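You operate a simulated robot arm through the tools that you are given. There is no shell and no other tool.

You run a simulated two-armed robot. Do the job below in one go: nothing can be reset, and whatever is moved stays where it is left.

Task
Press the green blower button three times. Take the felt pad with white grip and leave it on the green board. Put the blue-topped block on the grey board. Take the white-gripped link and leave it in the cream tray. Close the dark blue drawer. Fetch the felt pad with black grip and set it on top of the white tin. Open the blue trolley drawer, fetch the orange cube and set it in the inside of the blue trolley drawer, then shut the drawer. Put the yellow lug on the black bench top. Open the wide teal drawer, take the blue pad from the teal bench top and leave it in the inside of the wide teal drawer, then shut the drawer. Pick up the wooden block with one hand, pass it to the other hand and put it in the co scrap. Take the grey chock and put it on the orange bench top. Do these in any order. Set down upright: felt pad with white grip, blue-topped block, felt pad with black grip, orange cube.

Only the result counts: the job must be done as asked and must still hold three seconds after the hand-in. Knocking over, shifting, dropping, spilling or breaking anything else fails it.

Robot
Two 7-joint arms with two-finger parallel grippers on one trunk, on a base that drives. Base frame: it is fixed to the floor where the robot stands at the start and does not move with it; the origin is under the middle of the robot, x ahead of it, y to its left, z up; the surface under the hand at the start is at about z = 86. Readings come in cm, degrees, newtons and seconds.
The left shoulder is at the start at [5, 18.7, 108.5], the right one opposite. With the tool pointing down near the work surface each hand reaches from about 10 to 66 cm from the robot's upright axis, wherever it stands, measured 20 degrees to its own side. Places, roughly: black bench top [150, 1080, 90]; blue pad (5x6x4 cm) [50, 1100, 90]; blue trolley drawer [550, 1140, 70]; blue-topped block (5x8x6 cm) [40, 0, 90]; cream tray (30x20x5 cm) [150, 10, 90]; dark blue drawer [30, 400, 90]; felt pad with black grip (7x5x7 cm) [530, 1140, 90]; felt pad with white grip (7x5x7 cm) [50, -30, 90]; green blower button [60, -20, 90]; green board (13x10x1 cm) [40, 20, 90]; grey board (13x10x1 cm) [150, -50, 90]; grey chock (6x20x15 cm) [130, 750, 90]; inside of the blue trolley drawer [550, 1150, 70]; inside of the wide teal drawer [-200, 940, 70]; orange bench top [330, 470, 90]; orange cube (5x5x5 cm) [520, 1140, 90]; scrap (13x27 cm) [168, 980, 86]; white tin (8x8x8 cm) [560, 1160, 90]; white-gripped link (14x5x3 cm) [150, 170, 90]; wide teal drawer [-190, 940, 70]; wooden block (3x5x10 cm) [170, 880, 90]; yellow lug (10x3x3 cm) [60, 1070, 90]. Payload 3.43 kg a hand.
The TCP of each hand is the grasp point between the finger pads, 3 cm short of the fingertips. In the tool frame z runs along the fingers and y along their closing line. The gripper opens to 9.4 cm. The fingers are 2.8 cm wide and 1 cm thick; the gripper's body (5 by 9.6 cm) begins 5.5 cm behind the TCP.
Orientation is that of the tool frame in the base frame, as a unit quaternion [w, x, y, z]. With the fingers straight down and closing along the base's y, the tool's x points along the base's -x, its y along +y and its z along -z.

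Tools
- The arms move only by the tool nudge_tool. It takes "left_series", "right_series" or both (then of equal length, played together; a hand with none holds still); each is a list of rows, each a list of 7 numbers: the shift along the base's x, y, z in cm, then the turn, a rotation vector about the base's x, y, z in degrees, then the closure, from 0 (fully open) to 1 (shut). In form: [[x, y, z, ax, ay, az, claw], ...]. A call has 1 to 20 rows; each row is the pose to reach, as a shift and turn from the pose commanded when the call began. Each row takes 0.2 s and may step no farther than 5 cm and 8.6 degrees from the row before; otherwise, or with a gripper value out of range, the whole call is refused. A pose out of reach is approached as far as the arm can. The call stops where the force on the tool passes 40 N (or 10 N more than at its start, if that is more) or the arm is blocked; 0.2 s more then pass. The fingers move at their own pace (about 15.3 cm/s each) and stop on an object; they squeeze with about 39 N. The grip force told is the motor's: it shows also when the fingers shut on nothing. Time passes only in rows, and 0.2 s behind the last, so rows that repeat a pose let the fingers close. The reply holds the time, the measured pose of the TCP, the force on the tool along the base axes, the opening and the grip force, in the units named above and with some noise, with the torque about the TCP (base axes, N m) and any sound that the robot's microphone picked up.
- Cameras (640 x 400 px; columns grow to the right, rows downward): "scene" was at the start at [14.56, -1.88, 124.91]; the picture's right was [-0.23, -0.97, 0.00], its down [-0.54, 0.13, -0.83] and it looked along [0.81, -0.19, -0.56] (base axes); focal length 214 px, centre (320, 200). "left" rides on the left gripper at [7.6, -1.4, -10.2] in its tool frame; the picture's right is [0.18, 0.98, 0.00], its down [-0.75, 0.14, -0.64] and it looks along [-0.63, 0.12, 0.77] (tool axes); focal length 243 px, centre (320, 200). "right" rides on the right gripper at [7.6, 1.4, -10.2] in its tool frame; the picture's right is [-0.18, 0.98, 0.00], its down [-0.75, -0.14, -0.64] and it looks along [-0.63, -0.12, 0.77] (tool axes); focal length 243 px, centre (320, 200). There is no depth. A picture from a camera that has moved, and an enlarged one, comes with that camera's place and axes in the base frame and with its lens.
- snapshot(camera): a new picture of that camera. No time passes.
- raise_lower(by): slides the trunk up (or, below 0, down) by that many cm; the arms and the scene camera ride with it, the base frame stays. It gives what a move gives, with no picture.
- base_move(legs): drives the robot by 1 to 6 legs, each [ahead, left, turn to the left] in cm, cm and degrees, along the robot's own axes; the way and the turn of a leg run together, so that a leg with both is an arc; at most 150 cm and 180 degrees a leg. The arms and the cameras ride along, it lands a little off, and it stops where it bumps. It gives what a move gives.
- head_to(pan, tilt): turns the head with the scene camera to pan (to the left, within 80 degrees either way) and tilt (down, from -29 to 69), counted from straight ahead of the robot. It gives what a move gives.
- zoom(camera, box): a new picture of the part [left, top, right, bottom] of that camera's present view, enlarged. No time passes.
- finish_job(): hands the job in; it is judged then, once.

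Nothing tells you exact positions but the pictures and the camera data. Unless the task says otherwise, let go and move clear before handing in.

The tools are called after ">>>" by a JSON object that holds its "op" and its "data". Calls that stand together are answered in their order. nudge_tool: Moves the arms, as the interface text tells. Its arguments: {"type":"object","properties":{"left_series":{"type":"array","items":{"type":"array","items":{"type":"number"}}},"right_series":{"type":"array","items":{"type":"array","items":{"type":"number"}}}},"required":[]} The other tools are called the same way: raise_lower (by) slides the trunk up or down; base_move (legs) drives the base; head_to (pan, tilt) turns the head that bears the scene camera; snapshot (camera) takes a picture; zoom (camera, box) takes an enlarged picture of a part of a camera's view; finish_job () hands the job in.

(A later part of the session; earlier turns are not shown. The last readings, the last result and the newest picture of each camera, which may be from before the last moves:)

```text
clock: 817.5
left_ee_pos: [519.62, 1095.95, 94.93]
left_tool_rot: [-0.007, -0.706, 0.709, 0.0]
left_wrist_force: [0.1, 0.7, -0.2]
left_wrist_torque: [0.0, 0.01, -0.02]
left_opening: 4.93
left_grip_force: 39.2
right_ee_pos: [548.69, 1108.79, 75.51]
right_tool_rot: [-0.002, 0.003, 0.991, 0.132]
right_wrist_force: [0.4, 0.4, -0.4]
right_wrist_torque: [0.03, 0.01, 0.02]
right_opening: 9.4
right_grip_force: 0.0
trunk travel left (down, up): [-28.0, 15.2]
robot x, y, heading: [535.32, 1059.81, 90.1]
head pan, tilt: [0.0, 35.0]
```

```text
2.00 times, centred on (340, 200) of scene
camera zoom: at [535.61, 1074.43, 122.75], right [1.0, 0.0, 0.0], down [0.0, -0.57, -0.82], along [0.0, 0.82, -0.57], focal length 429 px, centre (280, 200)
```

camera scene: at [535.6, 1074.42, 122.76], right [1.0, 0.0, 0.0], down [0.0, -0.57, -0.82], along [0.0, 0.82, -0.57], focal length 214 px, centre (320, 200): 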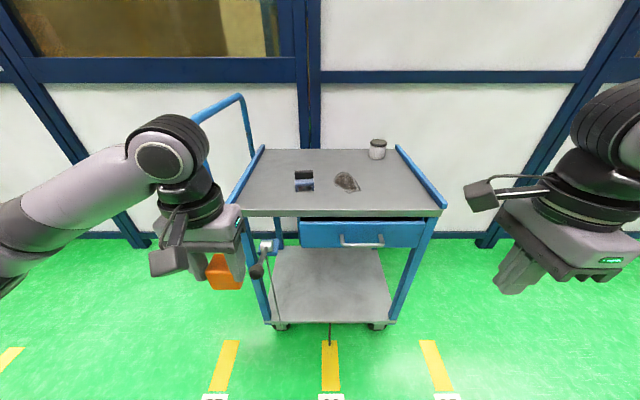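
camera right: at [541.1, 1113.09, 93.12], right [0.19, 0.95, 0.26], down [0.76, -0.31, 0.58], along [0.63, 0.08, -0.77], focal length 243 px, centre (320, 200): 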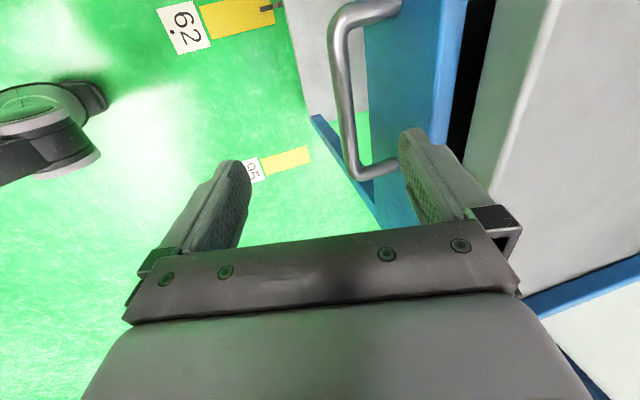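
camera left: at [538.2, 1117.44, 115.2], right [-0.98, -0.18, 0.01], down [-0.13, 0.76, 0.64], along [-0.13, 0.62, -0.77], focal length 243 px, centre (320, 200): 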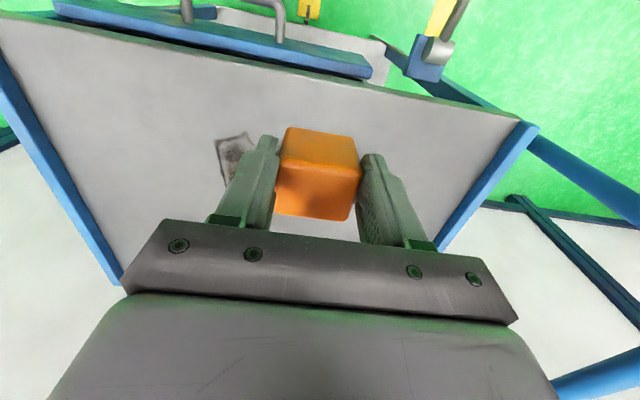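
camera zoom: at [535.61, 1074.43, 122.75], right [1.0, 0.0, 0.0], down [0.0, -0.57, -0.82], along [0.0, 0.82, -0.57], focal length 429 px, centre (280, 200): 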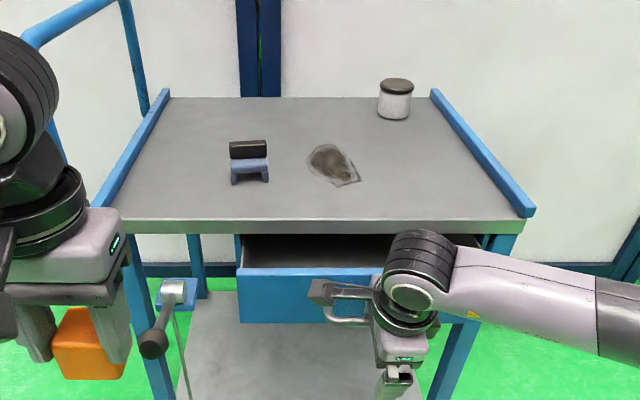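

It's opening. Pulling about 11 cm further, then unhooking.

>>> {"op": "nudge_tool", "data": {"right_series": [[0, -1.3, 0, 0, 0, 0, 0], [0, -2.6, 0, 0, 0, 0, 0], [0, -3.9, 0, 0, 0, 0, 0], [0, -5.2, 0, 0, 0, 0, 0], [0, -6.5, 0, 0, 0, 0, 0], [0, -7.8, 0, 0, 0, 0, 0], [0, -9.1, 0, 0, 0, 0, 0], [0, -10.4, 0, 0, 0, 0, 0], [0, -11.2, 0, 0, 0, 0, 0], [0, -10.8, 0, 0, 0, 0, 0], [0, -10.8, 3, 0, 0, 0, 0], [0, -10.8, 7, 0, 0, 0, 0], [0, -10.8, 11, 0, 0, 0, 0], [2, -11, 15, -5, 0, 0, 0], [5, -12, 18, -10, 0, 0, 0], [9, -13, 20, -15, 0, 0, 0], [13, -14, 20, -15, 0, 0, 0], [17, -14, 20, -15, 0, 0, 0]]}}

>>> {"op": "head_to", "data": {"pan": 0, "tilt": 45}}

>>> {"op": "snapshot", "data": {"camera": "scene"}}

```text
clock: 821.3
left_ee_pos: [519.63, 1096.0, 95.0]
left_tool_rot: [-0.006, -0.706, 0.708, 0.001]
left_wrist_force: [-0.1, 0.2, -0.7]
left_wrist_torque: [0.0, 0.0, -0.02]
left_opening: 4.93
left_grip_force: 39.2
right_ee_pos: [565.7, 1094.76, 95.47]
right_tool_rot: [-0.003, 0.001, 1.0, 0.002]
right_wrist_force: [-0.3, -0.2, 0.6]
right_wrist_torque: [0.05, 0.01, -0.04]
right_opening: 9.43
right_grip_force: 0.0
trunk travel left (down, up): [-28.0, 15.2]
robot x, y, heading: [535.68, 1059.34, 90.1]
head pan, tilt: [0.0, 35.0]
```

```text
clock: 822.0
left_ee_pos: [519.51, 1096.01, 94.96]
left_tool_rot: [-0.007, -0.706, 0.708, 0.001]
left_wrist_force: [0.1, 0.0, -0.2]
left_wrist_torque: [-0.02, -0.04, -0.01]
left_opening: 4.9
left_grip_force: 38.6
right_ee_pos: [565.65, 1094.75, 95.51]
right_tool_rot: [-0.003, 0.003, 1.0, 0.002]
right_wrist_force: [-0.9, -0.2, 0.4]
right_wrist_torque: [-0.01, 0.01, 0.0]
right_opening: 9.41
right_grip_force: 0.1
trunk travel left (down, up): [-28.0, 15.2]
robot x, y, heading: [535.3, 1059.42, 89.7]
head pan, tilt: [0.0, 45.0]
```

```text
taken
camera scene: at [535.6, 1073.76, 121.27], right [1.0, 0.0, 0.0], down [0.0, -0.71, -0.71], along [0.0, 0.71, -0.71], focal length 214 px, centre (320, 200)
```

scene: 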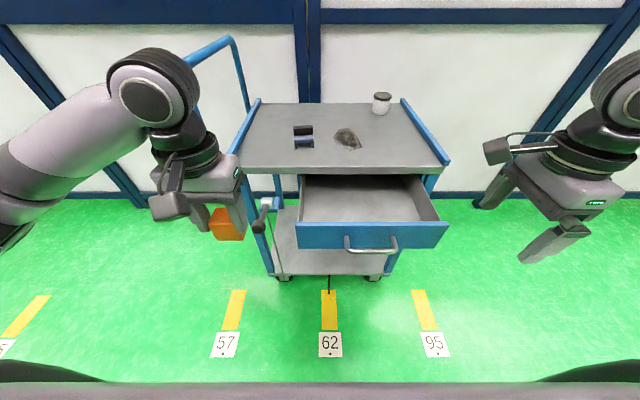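

The drawer is open again. Carrying the cube over its interior and lowering it upright.

>>> {"op": "nudge_tool", "data": {"left_series": [[3.5, 3, 0, 0, 0, 0, 1], [7, 6, 0, 0, 0, 0, 1], [10.5, 9, 0, 0, 0, 0, 1], [14, 12, 0, 0, 0, 0, 1], [17.5, 15, 0, 0, 0, 0, 1], [21, 17.5, 0, 0, 0, 0, 1], [21, 17.5, -4, 0, 0, 0, 1], [21, 17.5, -8, 0, 0, 0, 1], [21, 17.5, -12, 0, 0, 0, 1], [21, 17.5, -15, 0, 0, 0, 1], [21, 17.5, -15, 0, 0, 0, 1]]}}

>>> {"op": "zoom", "data": {"camera": "scene", "box": [240, 110, 480, 270]}}

>>> {"op": "snapshot", "data": {"camera": "left"}}

```text
clock: 824.6
left_ee_pos: [537.43, 1115.55, 80.31]
left_tool_rot: [0.006, 0.727, -0.687, -0.01]
left_wrist_force: [-0.3, 0.9, 0.1]
left_wrist_torque: [0.0, 0.02, 0.0]
left_opening: 4.91
left_grip_force: 39.2
right_ee_pos: [565.67, 1094.78, 95.51]
right_tool_rot: [-0.002, 0.003, 1.0, 0.002]
right_wrist_force: [0.0, 0.5, -0.6]
right_wrist_torque: [0.03, -0.01, 0.02]
right_opening: 9.4
right_grip_force: 0.1
trunk travel left (down, up): [-28.0, 15.2]
robot x, y, heading: [535.52, 1059.62, 89.9]
head pan, tilt: [0.0, 45.0]
stopped in row 11 (left hand): the arm was blocked; the commanded pose is now the measured one
```

```text
2.50 times, centred on (360, 190) of scene
camera zoom: at [535.59, 1073.77, 121.27], right [1.0, 0.0, 0.0], down [0.0, -0.71, -0.71], along [0.0, 0.71, -0.71], focal length 536 px, centre (220, 225)
```

zoom: 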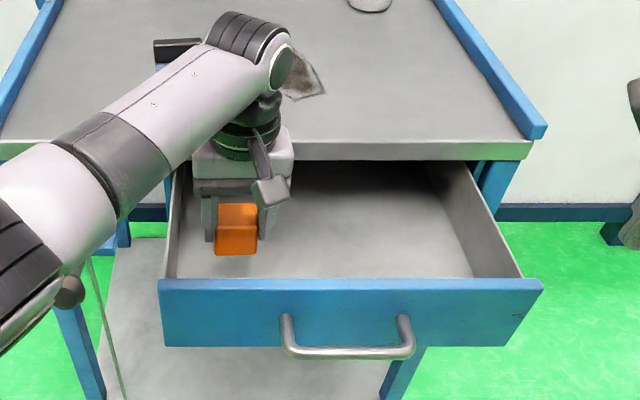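

```text
taken
camera left: at [539.61, 1107.92, 90.48], right [-0.97, -0.24, 0.02], down [-0.17, 0.74, 0.65], along [-0.17, 0.63, -0.76], focal length 243 px, centre (320, 200)
```

left: 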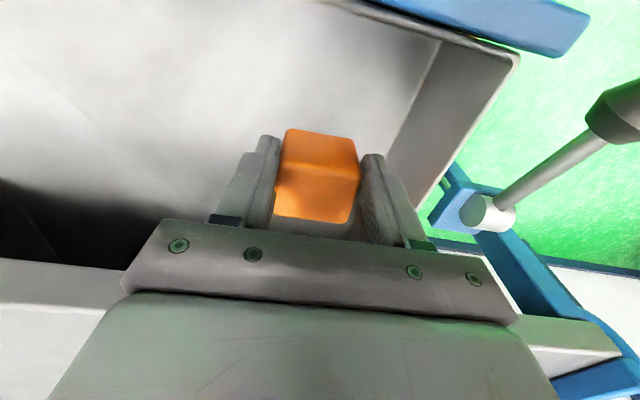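

The left forearm is touching the lever knob at the trolley's leg. I'll lift the cube back up, shift the robot right and raise the trunk so the elbow clears it, then try again.

>>> {"op": "nudge_tool", "data": {"left_series": [[0, 0, 3, 0, 0, 0, 1], [0, 0, 7, 0, 0, 0, 1], [0, 0, 11, 0, 0, 0, 1], [0, -2, 14, 0, 0, 0, 1], [0, -2, 14, 0, 0, 0, 1]]}}

>>> {"op": "zoom", "data": {"camera": "scene", "box": [160, 110, 480, 310]}}

```text
clock: 825.8
left_ee_pos: [537.72, 1113.28, 94.43]
left_tool_rot: [0.005, 0.723, -0.69, -0.009]
left_wrist_force: [-0.4, -0.7, -0.4]
left_wrist_torque: [0.01, -0.03, 0.0]
left_opening: 4.9
left_grip_force: 39.1
right_ee_pos: [565.7, 1094.77, 95.43]
right_tool_rot: [-0.003, 0.003, 1.0, 0.001]
right_wrist_force: [0.4, -0.7, 0.2]
right_wrist_torque: [0.01, -0.02, 0.02]
right_opening: 9.4
right_grip_force: 0.1
trunk travel left (down, up): [-28.0, 15.2]
robot x, y, heading: [535.35, 1059.43, 90.2]
head pan, tilt: [0.0, 45.0]
```

```text
2.00 times, centred on (320, 210) of scene
camera zoom: at [535.61, 1073.75, 121.27], right [1.0, 0.0, 0.0], down [0.0, -0.71, -0.71], along [0.0, 0.71, -0.71], focal length 429 px, centre (320, 180)
```

zoom: 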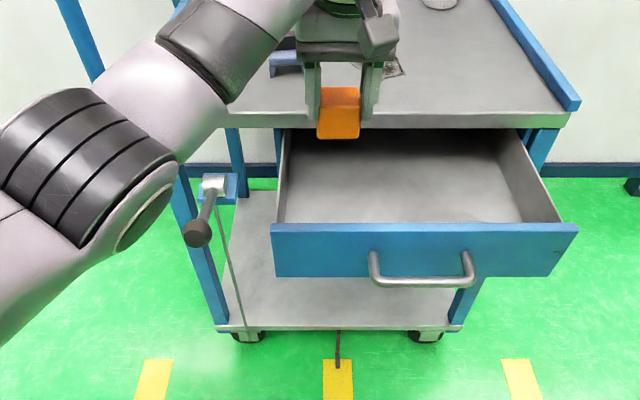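

>>> {"op": "base_move", "data": {"legs": [[0, -14, 0]]}}

>>> {"op": "raise_lower", "data": {"by": 13}}

>>> {"op": "nudge_tool", "data": {"left_series": [[0, 0, -4, 0, 0, 0, 1], [-0.5, 0, -8, 0, 0, 0, 1], [-1, 0, -12, 0, 0, 0, 1], [-1.5, 0, -16, 0, 0, 0, 1], [-1.5, 0, -20, 0, 0, 0, 1], [-1.5, 0, -24, 0, 0, 0, 1], [-1.5, 0, -24, 0, 0, 0, 1]]}}

>>> {"op": "snapshot", "data": {"camera": "scene"}}

>>> {"op": "snapshot", "data": {"camera": "left"}}

```text
clock: 827.7
left_ee_pos: [551.61, 1113.3, 94.34]
left_tool_rot: [0.005, 0.725, -0.689, -0.009]
left_wrist_force: [0.2, 0.9, -0.5]
left_wrist_torque: [0.0, 0.02, 0.01]
left_opening: 4.91
left_grip_force: 38.5
right_ee_pos: [579.59, 1094.84, 95.54]
right_tool_rot: [-0.002, 0.003, 1.0, 0.002]
right_wrist_force: [0.3, 0.5, -0.1]
right_wrist_torque: [-0.01, 0.03, -0.05]
right_opening: 9.4
right_grip_force: 0.1
trunk travel left (down, up): [-28.0, 15.2]
robot x, y, heading: [549.27, 1059.75, 90.0]
head pan, tilt: [0.0, 45.0]
```

```text
clock: 829.3
left_ee_pos: [551.62, 1113.39, 107.3]
left_tool_rot: [0.005, 0.724, -0.689, -0.009]
left_wrist_force: [0.2, 0.0, -0.3]
left_wrist_torque: [0.01, -0.03, 0.02]
left_opening: 4.89
left_grip_force: 39.2
right_ee_pos: [579.67, 1094.92, 108.63]
right_tool_rot: [-0.003, 0.003, 1.0, 0.002]
right_wrist_force: [-0.1, 0.9, -0.9]
right_wrist_torque: [0.02, 0.01, 0.03]
right_opening: 9.41
right_grip_force: 0.0
trunk travel left (down, up): [-41.0, 2.2]
robot x, y, heading: [549.35, 1059.57, 89.9]
head pan, tilt: [0.0, 45.0]
```

```text
clock: 831.1
left_ee_pos: [546.23, 1114.59, 82.16]
left_tool_rot: [0.019, 0.74, -0.672, -0.021]
left_wrist_force: [-0.1, 0.1, -0.3]
left_wrist_torque: [-0.04, 0.0, 0.0]
left_opening: 4.91
left_grip_force: 38.8
right_ee_pos: [579.6, 1094.88, 108.43]
right_tool_rot: [-0.002, 0.002, 1.0, 0.002]
right_wrist_force: [0.2, -0.3, -0.2]
right_wrist_torque: [-0.03, 0.0, -0.01]
right_opening: 9.38
right_grip_force: 0.0
trunk travel left (down, up): [-41.0, 2.2]
robot x, y, heading: [549.52, 1059.86, 90.1]
head pan, tilt: [0.0, 45.0]
stopped in row 7 (left hand): the arm was blocked; the commanded pose is now the measured one
```

```text
taken
camera scene: at [549.57, 1073.77, 134.27], right [1.0, 0.0, 0.0], down [0.0, -0.71, -0.71], along [0.0, 0.71, -0.71], focal length 214 px, centre (320, 200)
```

scene: 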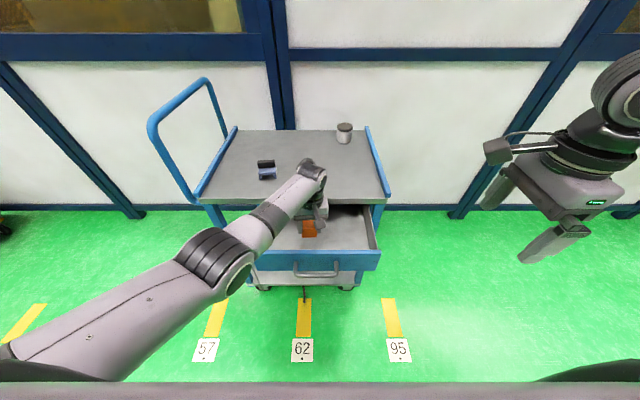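

```text
taken
camera left: at [549.21, 1107.04, 92.23], right [-0.96, -0.28, 0.05], down [-0.18, 0.74, 0.65], along [-0.22, 0.62, -0.76], focal length 243 px, centre (320, 200)
```

left: 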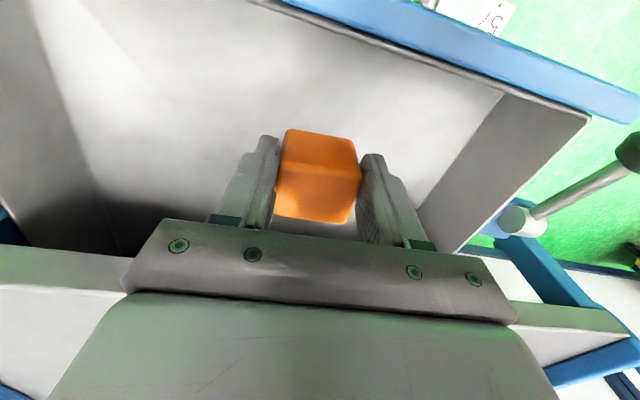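

The block seems to come from the left arm crossing too far in front of the robot's body. I'll lift, shift the robot further right so the cube is on the arm's own side, and lower again.

>>> {"op": "nudge_tool", "data": {"left_series": [[0, 0, 3, 0, 0, 0, 1], [0, 0, 7, 0, 0, 0, 1], [0, -1, 11, 0, 0, 0, 1], [-1, -2, 14, 0, 0, 0, 1], [-2, -2, 14, 0, 0, 0, 1]]}}

>>> {"op": "base_move", "data": {"legs": [[-1, -9, 0]]}}

>>> {"op": "nudge_tool", "data": {"left_series": [[-2, 0, 0, 0, 0, -2, 1], [-4, 1, 0, 0, 0, -4, 1], [-5, 1.5, -2, 0, 0, -5, 1], [-5, 1.5, -5, 0, 0, -5, 1], [-5, 1.5, -8, 0, 0, -5, 1], [-5, 1.5, -8, 0, 0, -5, 1]]}}

>>> {"op": "snapshot", "data": {"camera": "scene"}}

>>> {"op": "snapshot", "data": {"camera": "left"}}

```text
clock: 832.3
left_ee_pos: [544.74, 1112.33, 96.16]
left_tool_rot: [0.018, 0.738, -0.674, -0.02]
left_wrist_force: [0.8, 0.4, -0.7]
left_wrist_torque: [0.03, 0.01, 0.0]
left_opening: 4.9
left_grip_force: 38.9
right_ee_pos: [579.57, 1094.73, 108.43]
right_tool_rot: [-0.002, 0.003, 1.0, 0.001]
right_wrist_force: [0.6, -0.4, 0.2]
right_wrist_torque: [-0.01, -0.02, 0.05]
right_opening: 9.42
right_grip_force: 0.0
trunk travel left (down, up): [-41.0, 2.2]
robot x, y, heading: [549.46, 1059.43, 90.2]
head pan, tilt: [0.0, 45.0]
```

```text
clock: 833.7
left_ee_pos: [553.56, 1111.49, 96.23]
left_tool_rot: [0.018, 0.739, -0.673, -0.02]
left_wrist_force: [-1.2, -0.4, -1.3]
left_wrist_torque: [-0.03, 0.0, 0.01]
left_opening: 4.88
left_grip_force: 38.8
right_ee_pos: [588.48, 1093.85, 108.51]
right_tool_rot: [-0.003, 0.003, 1.0, 0.001]
right_wrist_force: [0.0, 0.5, 0.9]
right_wrist_torque: [0.0, 0.01, -0.03]
right_opening: 9.4
right_grip_force: 0.0
trunk travel left (down, up): [-41.0, 2.2]
robot x, y, heading: [558.57, 1058.91, 90.1]
head pan, tilt: [0.0, 45.0]
```

```text
clock: 835.1
left_ee_pos: [548.51, 1112.81, 88.17]
left_tool_rot: [0.017, 0.71, -0.704, -0.021]
left_wrist_force: [0.5, -0.3, -0.7]
left_wrist_torque: [0.0, -0.02, -0.01]
left_opening: 4.9
left_grip_force: 39.2
right_ee_pos: [588.65, 1093.82, 108.45]
right_tool_rot: [-0.003, 0.003, 1.0, 0.001]
right_wrist_force: [0.3, 0.9, -0.7]
right_wrist_torque: [0.02, -0.02, 0.0]
right_opening: 9.4
right_grip_force: 0.2
trunk travel left (down, up): [-41.0, 2.2]
robot x, y, heading: [558.3, 1058.46, 89.8]
head pan, tilt: [0.0, 45.0]
```

```text
taken
camera scene: at [558.53, 1072.75, 134.27], right [1.0, 0.0, 0.0], down [0.0, -0.71, -0.71], along [0.0, 0.71, -0.71], focal length 214 px, centre (320, 200)
```

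scene: 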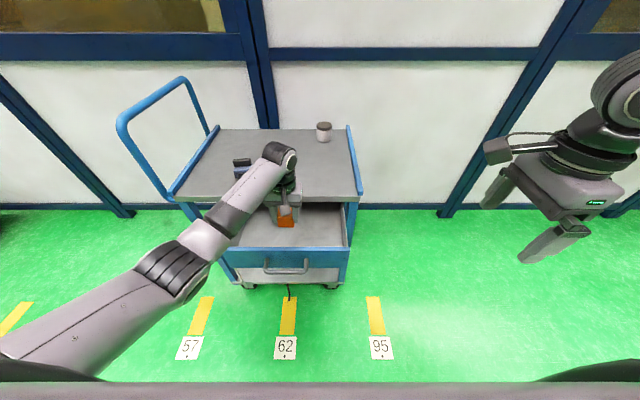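

```text
taken
camera left: at [550.68, 1105.23, 98.25], right [-0.98, -0.19, 0.05], down [-0.11, 0.75, 0.65], along [-0.16, 0.63, -0.76], focal length 243 px, centre (320, 200)
```

left: 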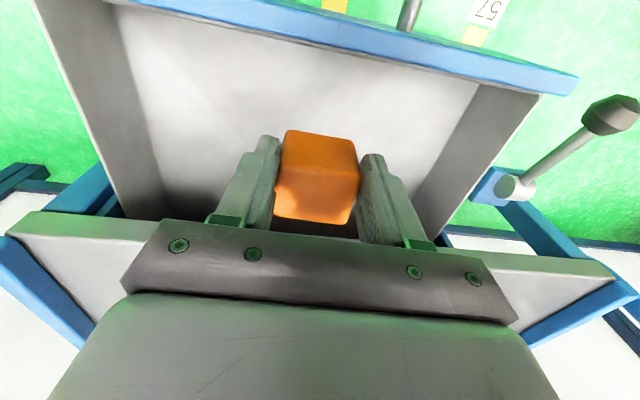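

>>> {"op": "nudge_tool", "data": {"left_series": [[0, 0, -2, 0, -1.5, 0, 1], [0, 0.3, -4, 0, -3.1, 0, 1], [0, 0.5, -6, 0, -3.1, 0, 1], [0, 0.5, -8, 0, -3.1, 0, 1], [0, 0.5, -8, 0, -3.1, 0, 1]]}}

>>> {"op": "zoom", "data": {"camera": "scene", "box": [180, 110, 380, 290]}}

```text
clock: 836.3
left_ee_pos: [548.57, 1113.2, 80.07]
left_tool_rot: [-0.002, 0.71, -0.705, -0.001]
left_wrist_force: [1.4, -0.6, -0.4]
left_wrist_torque: [-0.03, 0.02, -0.03]
left_opening: 4.9
left_grip_force: 39.4
right_ee_pos: [588.5, 1093.89, 108.49]
right_tool_rot: [-0.002, 0.003, 1.0, 0.003]
right_wrist_force: [0.0, 0.8, 1.0]
right_wrist_torque: [0.03, 0.0, 0.01]
right_opening: 9.41
right_grip_force: 0.0
trunk travel left (down, up): [-41.0, 2.2]
robot x, y, heading: [558.38, 1058.82, 89.9]
head pan, tilt: [0.0, 45.0]
```

```text
2.22 times, centred on (280, 200) of scene
camera zoom: at [558.53, 1072.75, 134.27], right [1.0, 0.0, 0.0], down [0.0, -0.71, -0.71], along [0.0, 0.71, -0.71], focal length 477 px, centre (409, 200)
```

zoom: 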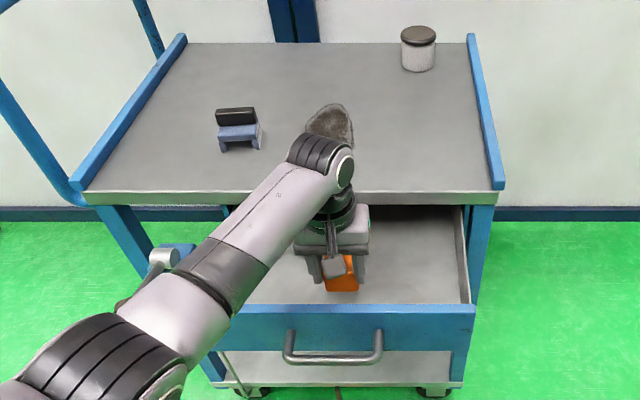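

>>> {"op": "nudge_tool", "data": {"left_series": [[0, 0, -0.7, 0, 0, 0, 1], [0, 0, -1.4, 0, 0, 0, 1], [0, 0, -2.0, 0, 0, 0, 1], [0, 0, -2.5, 0, 0, 0, 1], [0, 0, -2.5, 0, 0, 0, 1]]}}

```text
clock: 837.5
left_ee_pos: [548.53, 1113.34, 77.72]
left_tool_rot: [-0.002, 0.709, -0.705, -0.002]
left_wrist_force: [-0.6, -0.1, -0.3]
left_wrist_torque: [-0.02, 0.01, 0.01]
left_opening: 4.91
left_grip_force: 38.8
right_ee_pos: [588.52, 1093.8, 108.52]
right_tool_rot: [-0.002, 0.003, 1.0, 0.001]
right_wrist_force: [0.2, 0.1, -0.3]
right_wrist_torque: [-0.03, -0.01, 0.01]
right_opening: 9.39
right_grip_force: 0.1
trunk travel left (down, up): [-41.0, 2.2]
robot x, y, heading: [558.21, 1058.8, 90.2]
head pan, tilt: [0.0, 45.0]
```

>>> {"op": "nudge_tool", "data": {"left_series": [[0, 0, -0.4, 0, 0, 0, 1], [0, 0, -0.8, 0, 0, 0, 1], [0, 0, -1.1, 0, 0, 0, 1], [0, 0, -1.1, 0, 0, 0, 1]]}}

>>> {"op": "snapshot", "data": {"camera": "left"}}

```text
clock: 838.5
left_ee_pos: [548.52, 1113.29, 76.62]
left_tool_rot: [-0.002, 0.71, -0.704, -0.003]
left_wrist_force: [-0.4, -0.3, -0.7]
left_wrist_torque: [0.01, 0.0, -0.01]
left_opening: 4.92
left_grip_force: 39.8
right_ee_pos: [588.54, 1093.69, 108.54]
right_tool_rot: [-0.003, 0.003, 1.0, 0.002]
right_wrist_force: [-0.1, -1.4, -0.9]
right_wrist_torque: [0.0, 0.03, -0.05]
right_opening: 9.38
right_grip_force: 0.1
trunk travel left (down, up): [-41.0, 2.2]
robot x, y, heading: [558.73, 1058.53, 90.0]
head pan, tilt: [0.0, 45.0]
```

```text
taken
camera left: at [550.12, 1105.78, 86.78], right [-0.98, -0.19, 0.0], down [-0.15, 0.75, 0.65], along [-0.12, 0.63, -0.76], focal length 243 px, centre (320, 200)
```

left: 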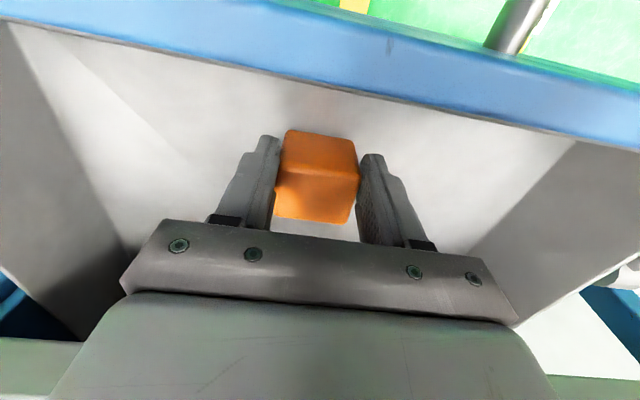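

>>> {"op": "nudge_tool", "data": {"left_series": [[0, 0, -0.3, 0, 0, 0, 1], [0, 0, -0.6, 0, 0, 0, 1], [0, 0, -0.6, 0, 0, 0, 1]]}}

```text
clock: 839.3
left_ee_pos: [548.5, 1113.53, 76.26]
left_tool_rot: [-0.003, 0.709, -0.705, -0.002]
left_wrist_force: [-1.9, 0.1, 11.7]
left_wrist_torque: [-0.1, 0.14, -0.01]
left_opening: 4.9
left_grip_force: 39.2
right_ee_pos: [588.72, 1093.74, 108.61]
right_tool_rot: [-0.003, 0.003, 1.0, 0.003]
right_wrist_force: [-0.6, -0.2, -0.3]
right_wrist_torque: [0.01, 0.03, 0.04]
right_opening: 9.41
right_grip_force: 0.0
trunk travel left (down, up): [-41.0, 2.2]
robot x, y, heading: [558.16, 1058.41, 89.9]
head pan, tilt: [0.0, 45.0]
```

Contact on the drawer floor. Easing off, releasing gradually, and withdrawing straight up.

>>> {"op": "nudge_tool", "data": {"left_series": [[0, 0, 0.15, 0, 0, 0, 1], [0, 0, 0.25, 0, 0, 0, 1], [0, 0, 0.25, 0, 0, 0, 0.46], [0, 0, 0.25, 0, 0, 0, 0.42], [0, 0, 0.25, 0, 0, 0, 0.35], [0, 0, 0.25, 0, 0, 0, 0.25], [0, 0, 0.25, 0, 0, 0, 0.2], [0, 0, 3, 0, 0, 0, 0.2], [0, 0, 7, 0, 0, 0, 0.2], [0, 0, 11.5, 0, 0, 0, 0.2], [0, 0, 16, 0, 0, 0, 0.2], [0, -2, 20, 0, 0, 0, 0], [-2, -6, 22, 0, 0, 0, 0], [-4, -10, 22, 0, 0, 0, 0], [-6, -14, 22, 0, 0, 0, 0], [-8, -18, 22, 0, 0, 0, 0]]}}

>>> {"op": "zoom", "data": {"camera": "scene", "box": [180, 110, 380, 290]}}

```text
clock: 842.7
left_ee_pos: [540.5, 1095.41, 98.07]
left_tool_rot: [-0.001, 0.709, -0.705, 0.0]
left_wrist_force: [-0.3, -0.4, -0.4]
left_wrist_torque: [0.01, -0.03, -0.01]
left_opening: 9.39
left_grip_force: 0.1
right_ee_pos: [588.51, 1093.71, 108.54]
right_tool_rot: [-0.001, 0.003, 1.0, 0.002]
right_wrist_force: [-0.8, -1.0, 0.0]
right_wrist_torque: [-0.03, -0.03, 0.0]
right_opening: 9.4
right_grip_force: 0.1
trunk travel left (down, up): [-41.0, 2.2]
robot x, y, heading: [558.63, 1058.83, 89.9]
head pan, tilt: [0.0, 45.0]
```

```text
2.22 times, centred on (280, 200) of scene
camera zoom: at [558.49, 1072.69, 134.28], right [1.0, 0.0, 0.0], down [0.0, -0.71, -0.71], along [0.0, 0.71, -0.71], focal length 477 px, centre (409, 200)
```

zoom: 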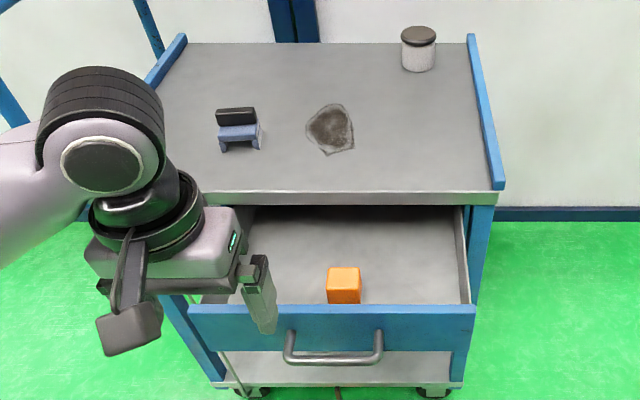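

The cube stands in the drawer. Returning to the drawer position to push it shut with the closed right hand.

>>> {"op": "base_move", "data": {"legs": [[0, 23, 0]]}}

>>> {"op": "raise_lower", "data": {"by": -13}}

>>> {"op": "nudge_tool", "data": {"right_series": [[-4, 0, 0, 5, 0, 0, 0.5], [-8, 0, 0, 10, 0, 0, 1], [-12, 0, -2, 15, 0, 0, 1], [-16, 0, -4, 15, 0, 0, 1], [-17, 0, -8, 15, 0, 0, 1], [-17, 0, -12, 15, 0, 0, 1], [-17, 0, -16, 15, 0, 0, 1], [-17, 0, -17.6, 15, 0, 0, 1], [-17, 0, -17.6, 15, 0, 0, 1]]}}

>>> {"op": "zoom", "data": {"camera": "scene", "box": [220, 110, 460, 290]}}

>>> {"op": "snapshot", "data": {"camera": "right"}}

```text
clock: 845.4
left_ee_pos: [517.43, 1095.5, 98.06]
left_tool_rot: [-0.001, 0.71, -0.704, -0.002]
left_wrist_force: [-0.4, 0.3, -0.8]
left_wrist_torque: [0.04, 0.02, -0.05]
left_opening: 9.42
left_grip_force: 0.1
right_ee_pos: [565.42, 1093.88, 108.46]
right_tool_rot: [-0.002, 0.002, 1.0, 0.002]
right_wrist_force: [-0.5, 0.1, 0.7]
right_wrist_torque: [0.04, 0.02, 0.02]
right_opening: 9.39
right_grip_force: 0.2
trunk travel left (down, up): [-41.0, 2.2]
robot x, y, heading: [535.23, 1058.52, 90.3]
head pan, tilt: [0.0, 45.0]
```

```text
clock: 847.0
left_ee_pos: [517.44, 1095.43, 85.18]
left_tool_rot: [-0.002, 0.71, -0.704, -0.002]
left_wrist_force: [0.2, 0.3, 0.4]
left_wrist_torque: [0.0, -0.03, 0.0]
left_opening: 9.4
left_grip_force: 0.1
right_ee_pos: [565.44, 1093.8, 95.51]
right_tool_rot: [-0.003, 0.002, 1.0, 0.002]
right_wrist_force: [0.5, 0.2, -0.3]
right_wrist_torque: [0.0, 0.01, 0.04]
right_opening: 9.43
right_grip_force: 0.1
trunk travel left (down, up): [-28.0, 15.2]
robot x, y, heading: [535.69, 1058.6, 89.9]
head pan, tilt: [0.0, 45.0]
```

```text
clock: 849.0
left_ee_pos: [517.35, 1095.45, 85.08]
left_tool_rot: [-0.001, 0.71, -0.704, -0.002]
left_wrist_force: [0.0, 0.5, 0.9]
left_wrist_torque: [0.0, -0.01, 0.0]
left_opening: 9.4
left_grip_force: 0.0
right_ee_pos: [548.39, 1093.89, 77.84]
right_tool_rot: [-0.002, 0.002, 0.991, 0.132]
right_wrist_force: [0.4, 0.1, -0.6]
right_wrist_torque: [-0.02, -0.01, -0.01]
right_opening: 0.0
right_grip_force: 32.8
trunk travel left (down, up): [-28.0, 15.2]
robot x, y, heading: [535.62, 1058.54, 90.2]
head pan, tilt: [0.0, 45.0]
```

```text
2.22 times, centred on (340, 200) of scene
camera zoom: at [535.44, 1072.73, 121.27], right [1.0, 0.0, 0.0], down [0.0, -0.71, -0.71], along [0.0, 0.71, -0.71], focal length 477 px, centre (276, 200)
```

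zoom: 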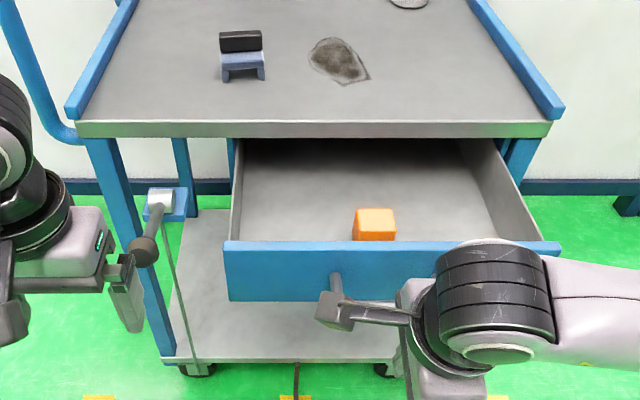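

```text
taken
camera right: at [540.81, 1092.52, 88.25], right [0.19, 0.95, 0.26], down [0.76, -0.31, 0.58], along [0.63, 0.09, -0.77], focal length 243 px, centre (320, 200)
```

right: 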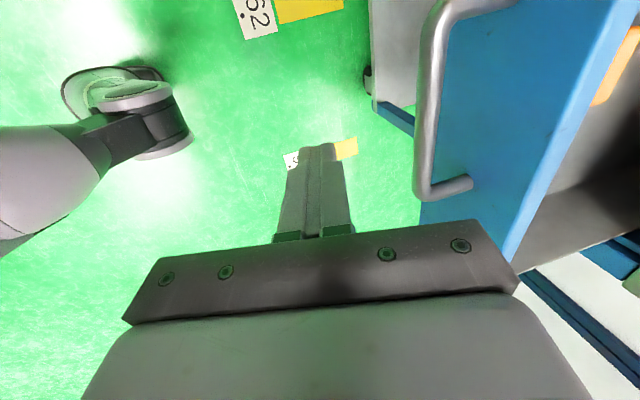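

>>> {"op": "nudge_tool", "data": {"right_series": [[0, 2, 0, 0, 0, 0, 1], [0, 4, 0, 0, 0, 0, 1], [0, 5, 0, 0, 0, 0, 1], [0, 6, 0, 0, 0, 0, 1], [0, 7, 0, 0, 0, 0, 1], [0, 8, 0, 0, 0, 0, 1], [0, 9, 0, 0, 0, 0, 1], [0, 10, 0, 0, 0, 0, 1], [0, 11, 0, 0, 0, 0, 1], [0, 12, 0, 0, 0, 0, 1], [0, 13, 0, 0, 0, 0, 1], [0, 14, 0, 0, 0, 0, 1], [0, 15, 0, 0, 0, 0, 1], [0, 16, 0, 0, 0, 0, 1], [0, 17, 0, 0, 0, 0, 1], [0, 18, 0, 0, 0, 0, 1], [0, 19, 0, 0, 0, 0, 1], [0, 20, 0, 0, 0, 0, 1], [0, 21, 0, 0, 0, 0, 1], [0, 22, 0, 0, 0, 0, 1]]}}

>>> {"op": "nudge_tool", "data": {"right_series": [[0, 0.4, 0, 0, 0, 0, 1], [0, 0.7, 0, 0, 0, 0, 1], [0, 0.9, 0, 0, 0, 0, 1], [0, 1.1, 0, 0, 0, 0, 1]]}}

>>> {"op": "snapshot", "data": {"camera": "right"}}

>>> {"op": "zoom", "data": {"camera": "scene", "box": [220, 80, 460, 260]}}

```text
clock: 853.2
left_ee_pos: [517.52, 1095.43, 85.08]
left_tool_rot: [-0.002, 0.71, -0.704, -0.002]
left_wrist_force: [0.2, 0.1, -0.2]
left_wrist_torque: [0.01, -0.04, 0.01]
left_opening: 9.41
left_grip_force: 0.1
right_ee_pos: [548.34, 1115.94, 77.94]
right_tool_rot: [-0.003, 0.002, 0.991, 0.133]
right_wrist_force: [0.2, -1.2, 0.8]
right_wrist_torque: [0.01, 0.01, 0.01]
right_opening: 0.02
right_grip_force: 32.8
trunk travel left (down, up): [-28.0, 15.2]
robot x, y, heading: [535.41, 1058.84, 90.2]
head pan, tilt: [0.0, 45.0]
```

```text
clock: 854.2
left_ee_pos: [517.28, 1095.48, 85.09]
left_tool_rot: [-0.001, 0.71, -0.704, -0.002]
left_wrist_force: [0.0, -0.9, -1.3]
left_wrist_torque: [-0.01, -0.01, -0.01]
left_opening: 9.38
left_grip_force: 0.0
right_ee_pos: [548.39, 1117.0, 77.97]
right_tool_rot: [-0.003, 0.002, 0.991, 0.132]
right_wrist_force: [-0.7, -0.6, 0.5]
right_wrist_torque: [0.01, 0.04, 0.01]
right_opening: 0.01
right_grip_force: 32.8
trunk travel left (down, up): [-28.0, 15.2]
robot x, y, heading: [535.42, 1058.34, 90.3]
head pan, tilt: [0.0, 45.0]
```

```text
taken
camera right: at [540.84, 1115.63, 88.3], right [0.19, 0.95, 0.26], down [0.76, -0.31, 0.58], along [0.63, 0.09, -0.77], focal length 243 px, centre (320, 200)
```

right: 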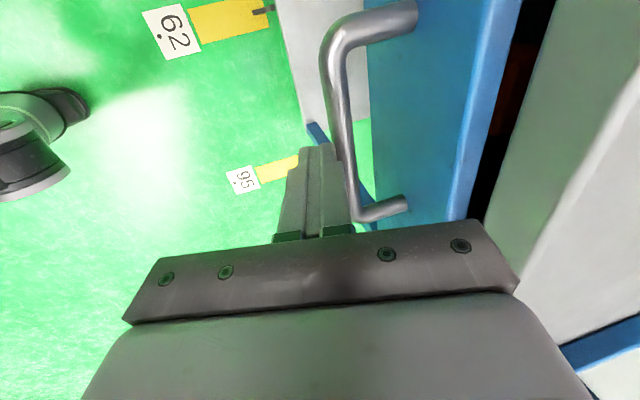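

```text
2.22 times, centred on (340, 170) of scene
camera zoom: at [535.44, 1072.73, 121.27], right [1.0, 0.0, 0.0], down [0.0, -0.71, -0.71], along [0.0, 0.71, -0.71], focal length 477 px, centre (276, 267)
```

zoom: 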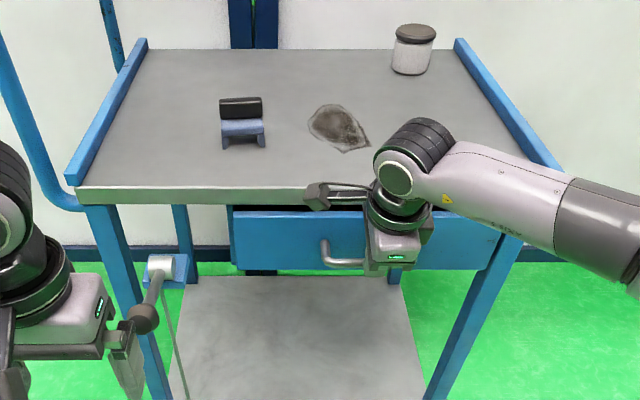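

>>> {"op": "nudge_tool", "data": {"right_series": [[0, 0.2, 0, 0, 0, 0, 1], [0, 0.4, 0, 0, 0, 0, 1], [0, 0.6, 0, 0, 0, 0, 1], [0, 0.8, 0, 0, 0, 0, 1]]}}

>>> {"op": "snapshot", "data": {"camera": "right"}}

```text
clock: 855.2
left_ee_pos: [517.49, 1095.44, 85.04]
left_tool_rot: [-0.002, 0.71, -0.704, -0.002]
left_wrist_force: [-0.5, 0.1, -0.3]
left_wrist_torque: [0.02, 0.03, 0.01]
left_opening: 9.4
left_grip_force: 0.0
right_ee_pos: [548.34, 1117.78, 77.88]
right_tool_rot: [-0.003, 0.002, 0.991, 0.132]
right_wrist_force: [-0.9, -0.4, -0.1]
right_wrist_torque: [0.0, -0.01, 0.02]
right_opening: 0.0
right_grip_force: 33.1
trunk travel left (down, up): [-28.0, 15.2]
robot x, y, heading: [535.4, 1058.49, 89.9]
head pan, tilt: [0.0, 45.0]
```

```text
taken
camera right: at [540.86, 1116.42, 88.32], right [0.19, 0.95, 0.26], down [0.76, -0.31, 0.58], along [0.63, 0.09, -0.77], focal length 243 px, centre (320, 200)
```

right: 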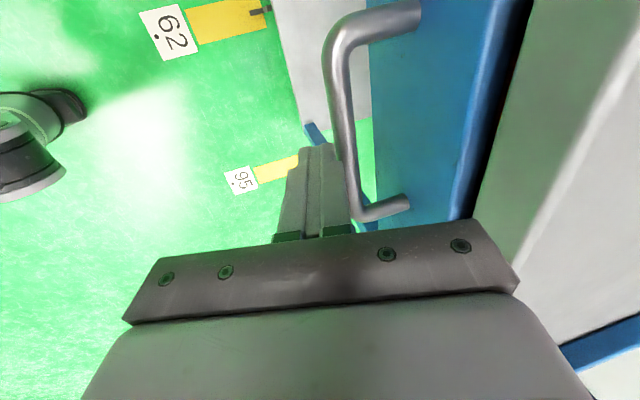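

>>> {"op": "nudge_tool", "data": {"right_series": [[0, 0.15, 0, 0, 0, 0, 1], [0, 0.3, 0, 0, 0, 0, 1], [0, 0.45, 0, 0, 0, 0, 1], [0, 0.6, 0, 0, 0, 0, 1]]}}

>>> {"op": "snapshot", "data": {"camera": "right"}}

>>> {"op": "zoom", "data": {"camera": "scene", "box": [220, 80, 460, 260]}}

```text
clock: 856.2
left_ee_pos: [517.4, 1095.29, 85.21]
left_tool_rot: [-0.003, 0.71, -0.704, -0.002]
left_wrist_force: [-0.1, 0.6, 0.1]
left_wrist_torque: [0.0, 0.0, 0.01]
left_opening: 9.41
left_grip_force: 0.1
right_ee_pos: [548.37, 1117.97, 77.82]
right_tool_rot: [-0.002, 0.002, 0.992, 0.129]
right_wrist_force: [2.5, -26.3, 5.3]
right_wrist_torque: [-0.6, -0.07, -0.02]
right_opening: 0.01
right_grip_force: 33.3
trunk travel left (down, up): [-28.0, 15.2]
robot x, y, heading: [535.61, 1058.83, 90.0]
head pan, tilt: [0.0, 45.0]
```

```text
taken
camera right: at [540.81, 1116.67, 88.33], right [0.19, 0.95, 0.25], down [0.76, -0.3, 0.58], along [0.63, 0.08, -0.77], focal length 243 px, centre (320, 200)
```

right: 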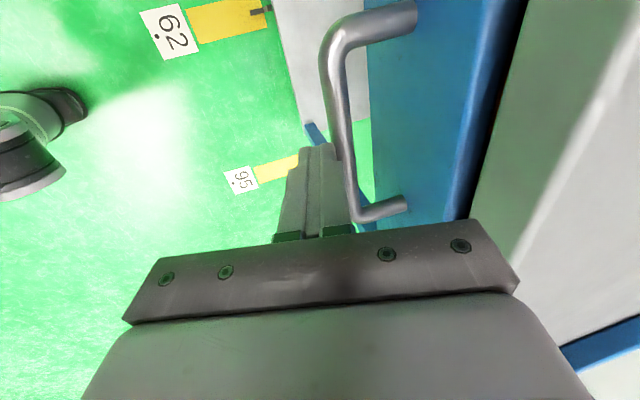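

```text
2.22 times, centred on (340, 170) of scene
camera zoom: at [535.45, 1072.48, 121.31], right [1.0, 0.0, 0.0], down [0.0, -0.71, -0.71], along [0.0, 0.71, -0.71], focal length 477 px, centre (276, 267)
```

zoom: 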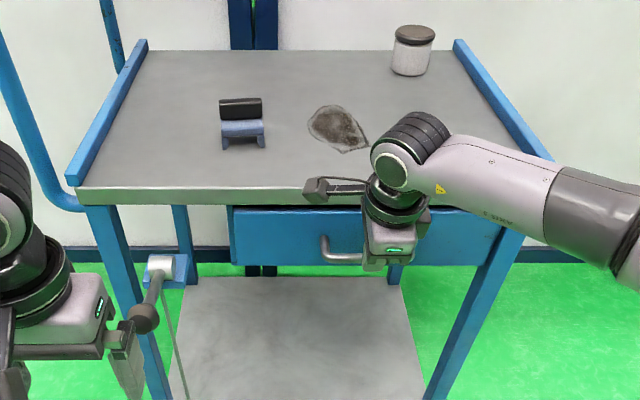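

The drawer is at its stop with the cube inside. Now I'll retreat the right hand, raise the trunk, and reposition for the black-grip pad; since the tin is far back, I'll use the left hand pitched forward for extra reach.

>>> {"op": "nudge_tool", "data": {"right_series": [[0, -2, 0, 0, 0, 0, 1], [0, -6, 0, 0, 0, 0, 1], [0, -10, 0, 0, 0, 0, 1], [0, -14, 0, 0, 0, 0, 1], [2, -17, 3, -5, 0, 0, 1], [4, -20, 6, -10, 0, 0, 1], [6, -22, 9, -15, 0, 0, 1], [8, -24, 13, -15, 0, 0, 1], [10, -25, 17, -15, 0, 0, 1], [12, -25, 20, -15, 0, 0, 1]]}}

>>> {"op": "raise_lower", "data": {"by": 13}}

>>> {"op": "zoom", "data": {"camera": "scene", "box": [200, 80, 460, 290]}}

```text
clock: 858.4
left_ee_pos: [517.47, 1095.55, 84.96]
left_tool_rot: [-0.001, 0.71, -0.704, -0.001]
left_wrist_force: [0.7, 0.0, -0.2]
left_wrist_torque: [0.0, -0.01, 0.01]
left_opening: 9.4
left_grip_force: 0.1
right_ee_pos: [560.57, 1093.28, 97.9]
right_tool_rot: [-0.002, 0.001, 1.0, 0.002]
right_wrist_force: [0.8, 0.1, 1.0]
right_wrist_torque: [0.02, -0.01, -0.03]
right_opening: 0.0
right_grip_force: 33.4
trunk travel left (down, up): [-28.0, 15.2]
robot x, y, heading: [535.08, 1058.24, 90.2]
head pan, tilt: [0.0, 45.0]
```

```text
clock: 859.9
left_ee_pos: [517.52, 1095.44, 98.0]
left_tool_rot: [-0.002, 0.711, -0.704, -0.002]
left_wrist_force: [0.7, 0.2, 0.3]
left_wrist_torque: [-0.03, 0.03, 0.01]
left_opening: 9.4
left_grip_force: 0.0
right_ee_pos: [560.45, 1093.25, 110.8]
right_tool_rot: [-0.003, 0.001, 1.0, 0.002]
right_wrist_force: [-0.2, -0.3, -0.1]
right_wrist_torque: [0.04, -0.01, 0.0]
right_opening: 0.01
right_grip_force: 32.8
trunk travel left (down, up): [-41.0, 2.2]
robot x, y, heading: [535.14, 1058.67, 90.3]
head pan, tilt: [0.0, 45.0]
```

```text
1.90 times, centred on (330, 185) of scene
camera zoom: at [535.44, 1072.74, 134.26], right [1.0, 0.0, 0.0], down [0.0, -0.71, -0.71], along [0.0, 0.71, -0.71], focal length 408 px, centre (301, 229)
```

zoom: 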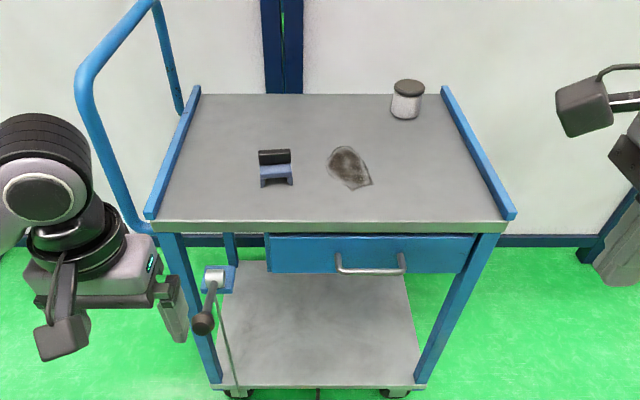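

>>> {"op": "nudge_tool", "data": {"left_series": [[0, -2, 2, 0, 0, 0, 0], [0, -4, 4, 0, 0, 0, 0], [0, -6, 6, 0, 0, 0, 0]]}}

>>> {"op": "base_move", "data": {"legs": [[0, -17, 0], [31, 0, 0]]}}

>>> {"op": "head_to", "data": {"pan": 0, "tilt": 35}}

>>> {"op": "snapshot", "data": {"camera": "scene"}}

>>> {"op": "snapshot", "data": {"camera": "left"}}

```text
clock: 860.7
left_ee_pos: [517.46, 1089.37, 104.11]
left_tool_rot: [-0.003, 0.71, -0.704, -0.002]
left_wrist_force: [-0.4, -0.2, 0.0]
left_wrist_torque: [0.0, 0.02, 0.01]
left_opening: 9.37
left_grip_force: 0.1
right_ee_pos: [560.52, 1093.26, 110.77]
right_tool_rot: [-0.002, 0.002, 1.0, 0.002]
right_wrist_force: [1.2, 0.1, -0.7]
right_wrist_torque: [-0.03, -0.05, -0.01]
right_opening: 0.0
right_grip_force: 33.0
trunk travel left (down, up): [-41.0, 2.2]
robot x, y, heading: [535.66, 1058.53, 90.1]
head pan, tilt: [0.0, 45.0]
```

```text
clock: 864.6
left_ee_pos: [534.08, 1120.61, 104.11]
left_tool_rot: [-0.002, 0.71, -0.704, -0.002]
left_wrist_force: [0.3, -0.9, -0.3]
left_wrist_torque: [0.03, 0.0, -0.03]
left_opening: 9.4
left_grip_force: 0.1
right_ee_pos: [577.15, 1124.49, 110.84]
right_tool_rot: [-0.003, 0.001, 1.0, 0.001]
right_wrist_force: [0.7, 0.0, -0.2]
right_wrist_torque: [-0.01, -0.02, -0.01]
right_opening: 0.0
right_grip_force: 33.1
trunk travel left (down, up): [-41.0, 2.2]
robot x, y, heading: [552.14, 1089.75, 90.1]
head pan, tilt: [0.0, 45.0]
```

```text
clock: 865.3
left_ee_pos: [534.08, 1120.48, 103.96]
left_tool_rot: [-0.003, 0.711, -0.703, -0.002]
left_wrist_force: [-0.2, -0.4, -0.9]
left_wrist_torque: [-0.02, 0.01, -0.02]
left_opening: 9.38
left_grip_force: 0.1
right_ee_pos: [577.28, 1124.46, 110.8]
right_tool_rot: [-0.002, 0.001, 1.0, 0.001]
right_wrist_force: [0.1, -0.6, -0.2]
right_wrist_torque: [0.06, 0.01, 0.01]
right_opening: 0.0
right_grip_force: 32.5
trunk travel left (down, up): [-41.0, 2.2]
robot x, y, heading: [551.97, 1089.72, 90.1]
head pan, tilt: [0.0, 35.0]
```

```text
taken
camera scene: at [552.16, 1104.55, 135.75], right [1.0, 0.0, 0.0], down [0.0, -0.57, -0.82], along [0.0, 0.82, -0.57], focal length 214 px, centre (320, 200)
```

scene: 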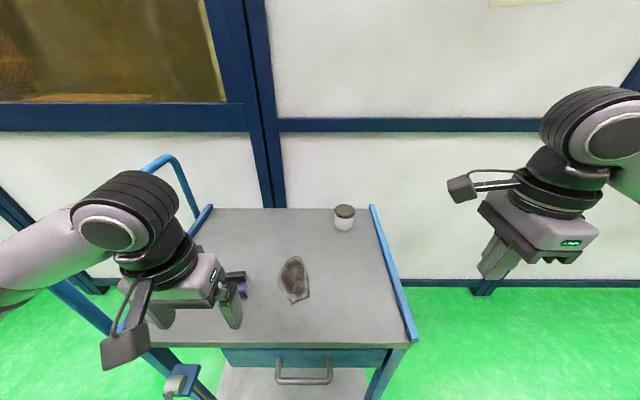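

```text
taken
camera left: at [535.77, 1112.89, 114.25], right [-0.98, -0.2, 0.0], down [-0.15, 0.75, 0.65], along [-0.12, 0.63, -0.76], focal length 243 px, centre (320, 200)
```

left: 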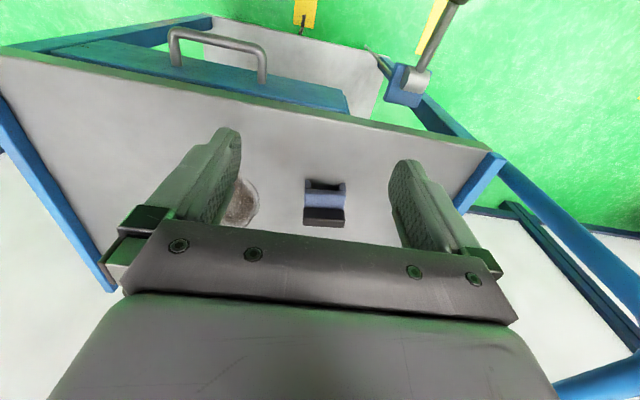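

>>> {"op": "zoom", "data": {"camera": "left", "box": [280, 150, 370, 250]}}

>>> {"op": "zoom", "data": {"camera": "scene", "box": [300, 180, 390, 260]}}

```text
4.00 times, centred on (325, 200) of left
camera zoom: at [535.77, 1112.89, 114.25], right [-0.98, -0.2, 0.0], down [-0.15, 0.75, 0.65], along [-0.12, 0.63, -0.76], focal length 970 px, centre (300, 200)
```

zoom: 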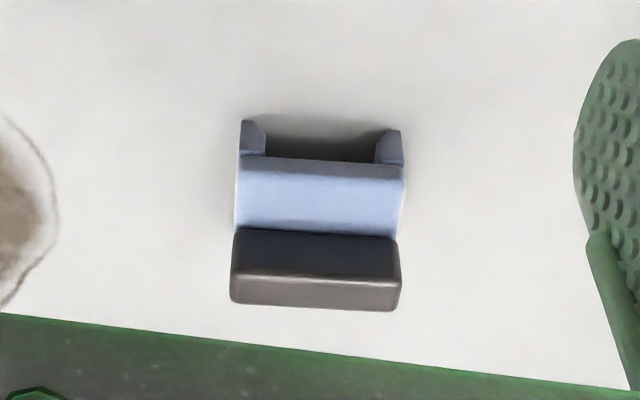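

```text
5.00 times, centred on (345, 220) of scene
camera zoom: at [552.16, 1104.55, 135.75], right [1.0, 0.0, 0.0], down [0.0, -0.57, -0.82], along [0.0, 0.82, -0.57], focal length 1072 px, centre (195, 100)
```

zoom: 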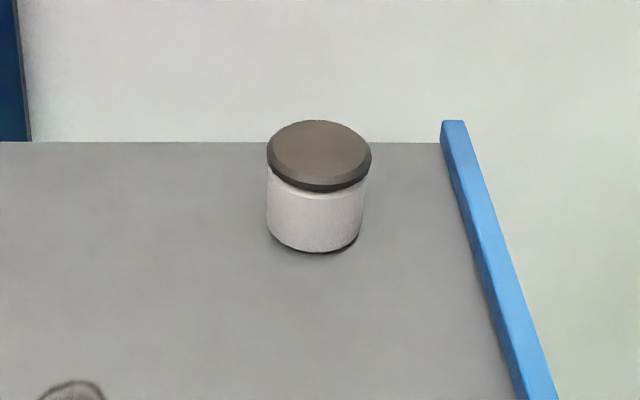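

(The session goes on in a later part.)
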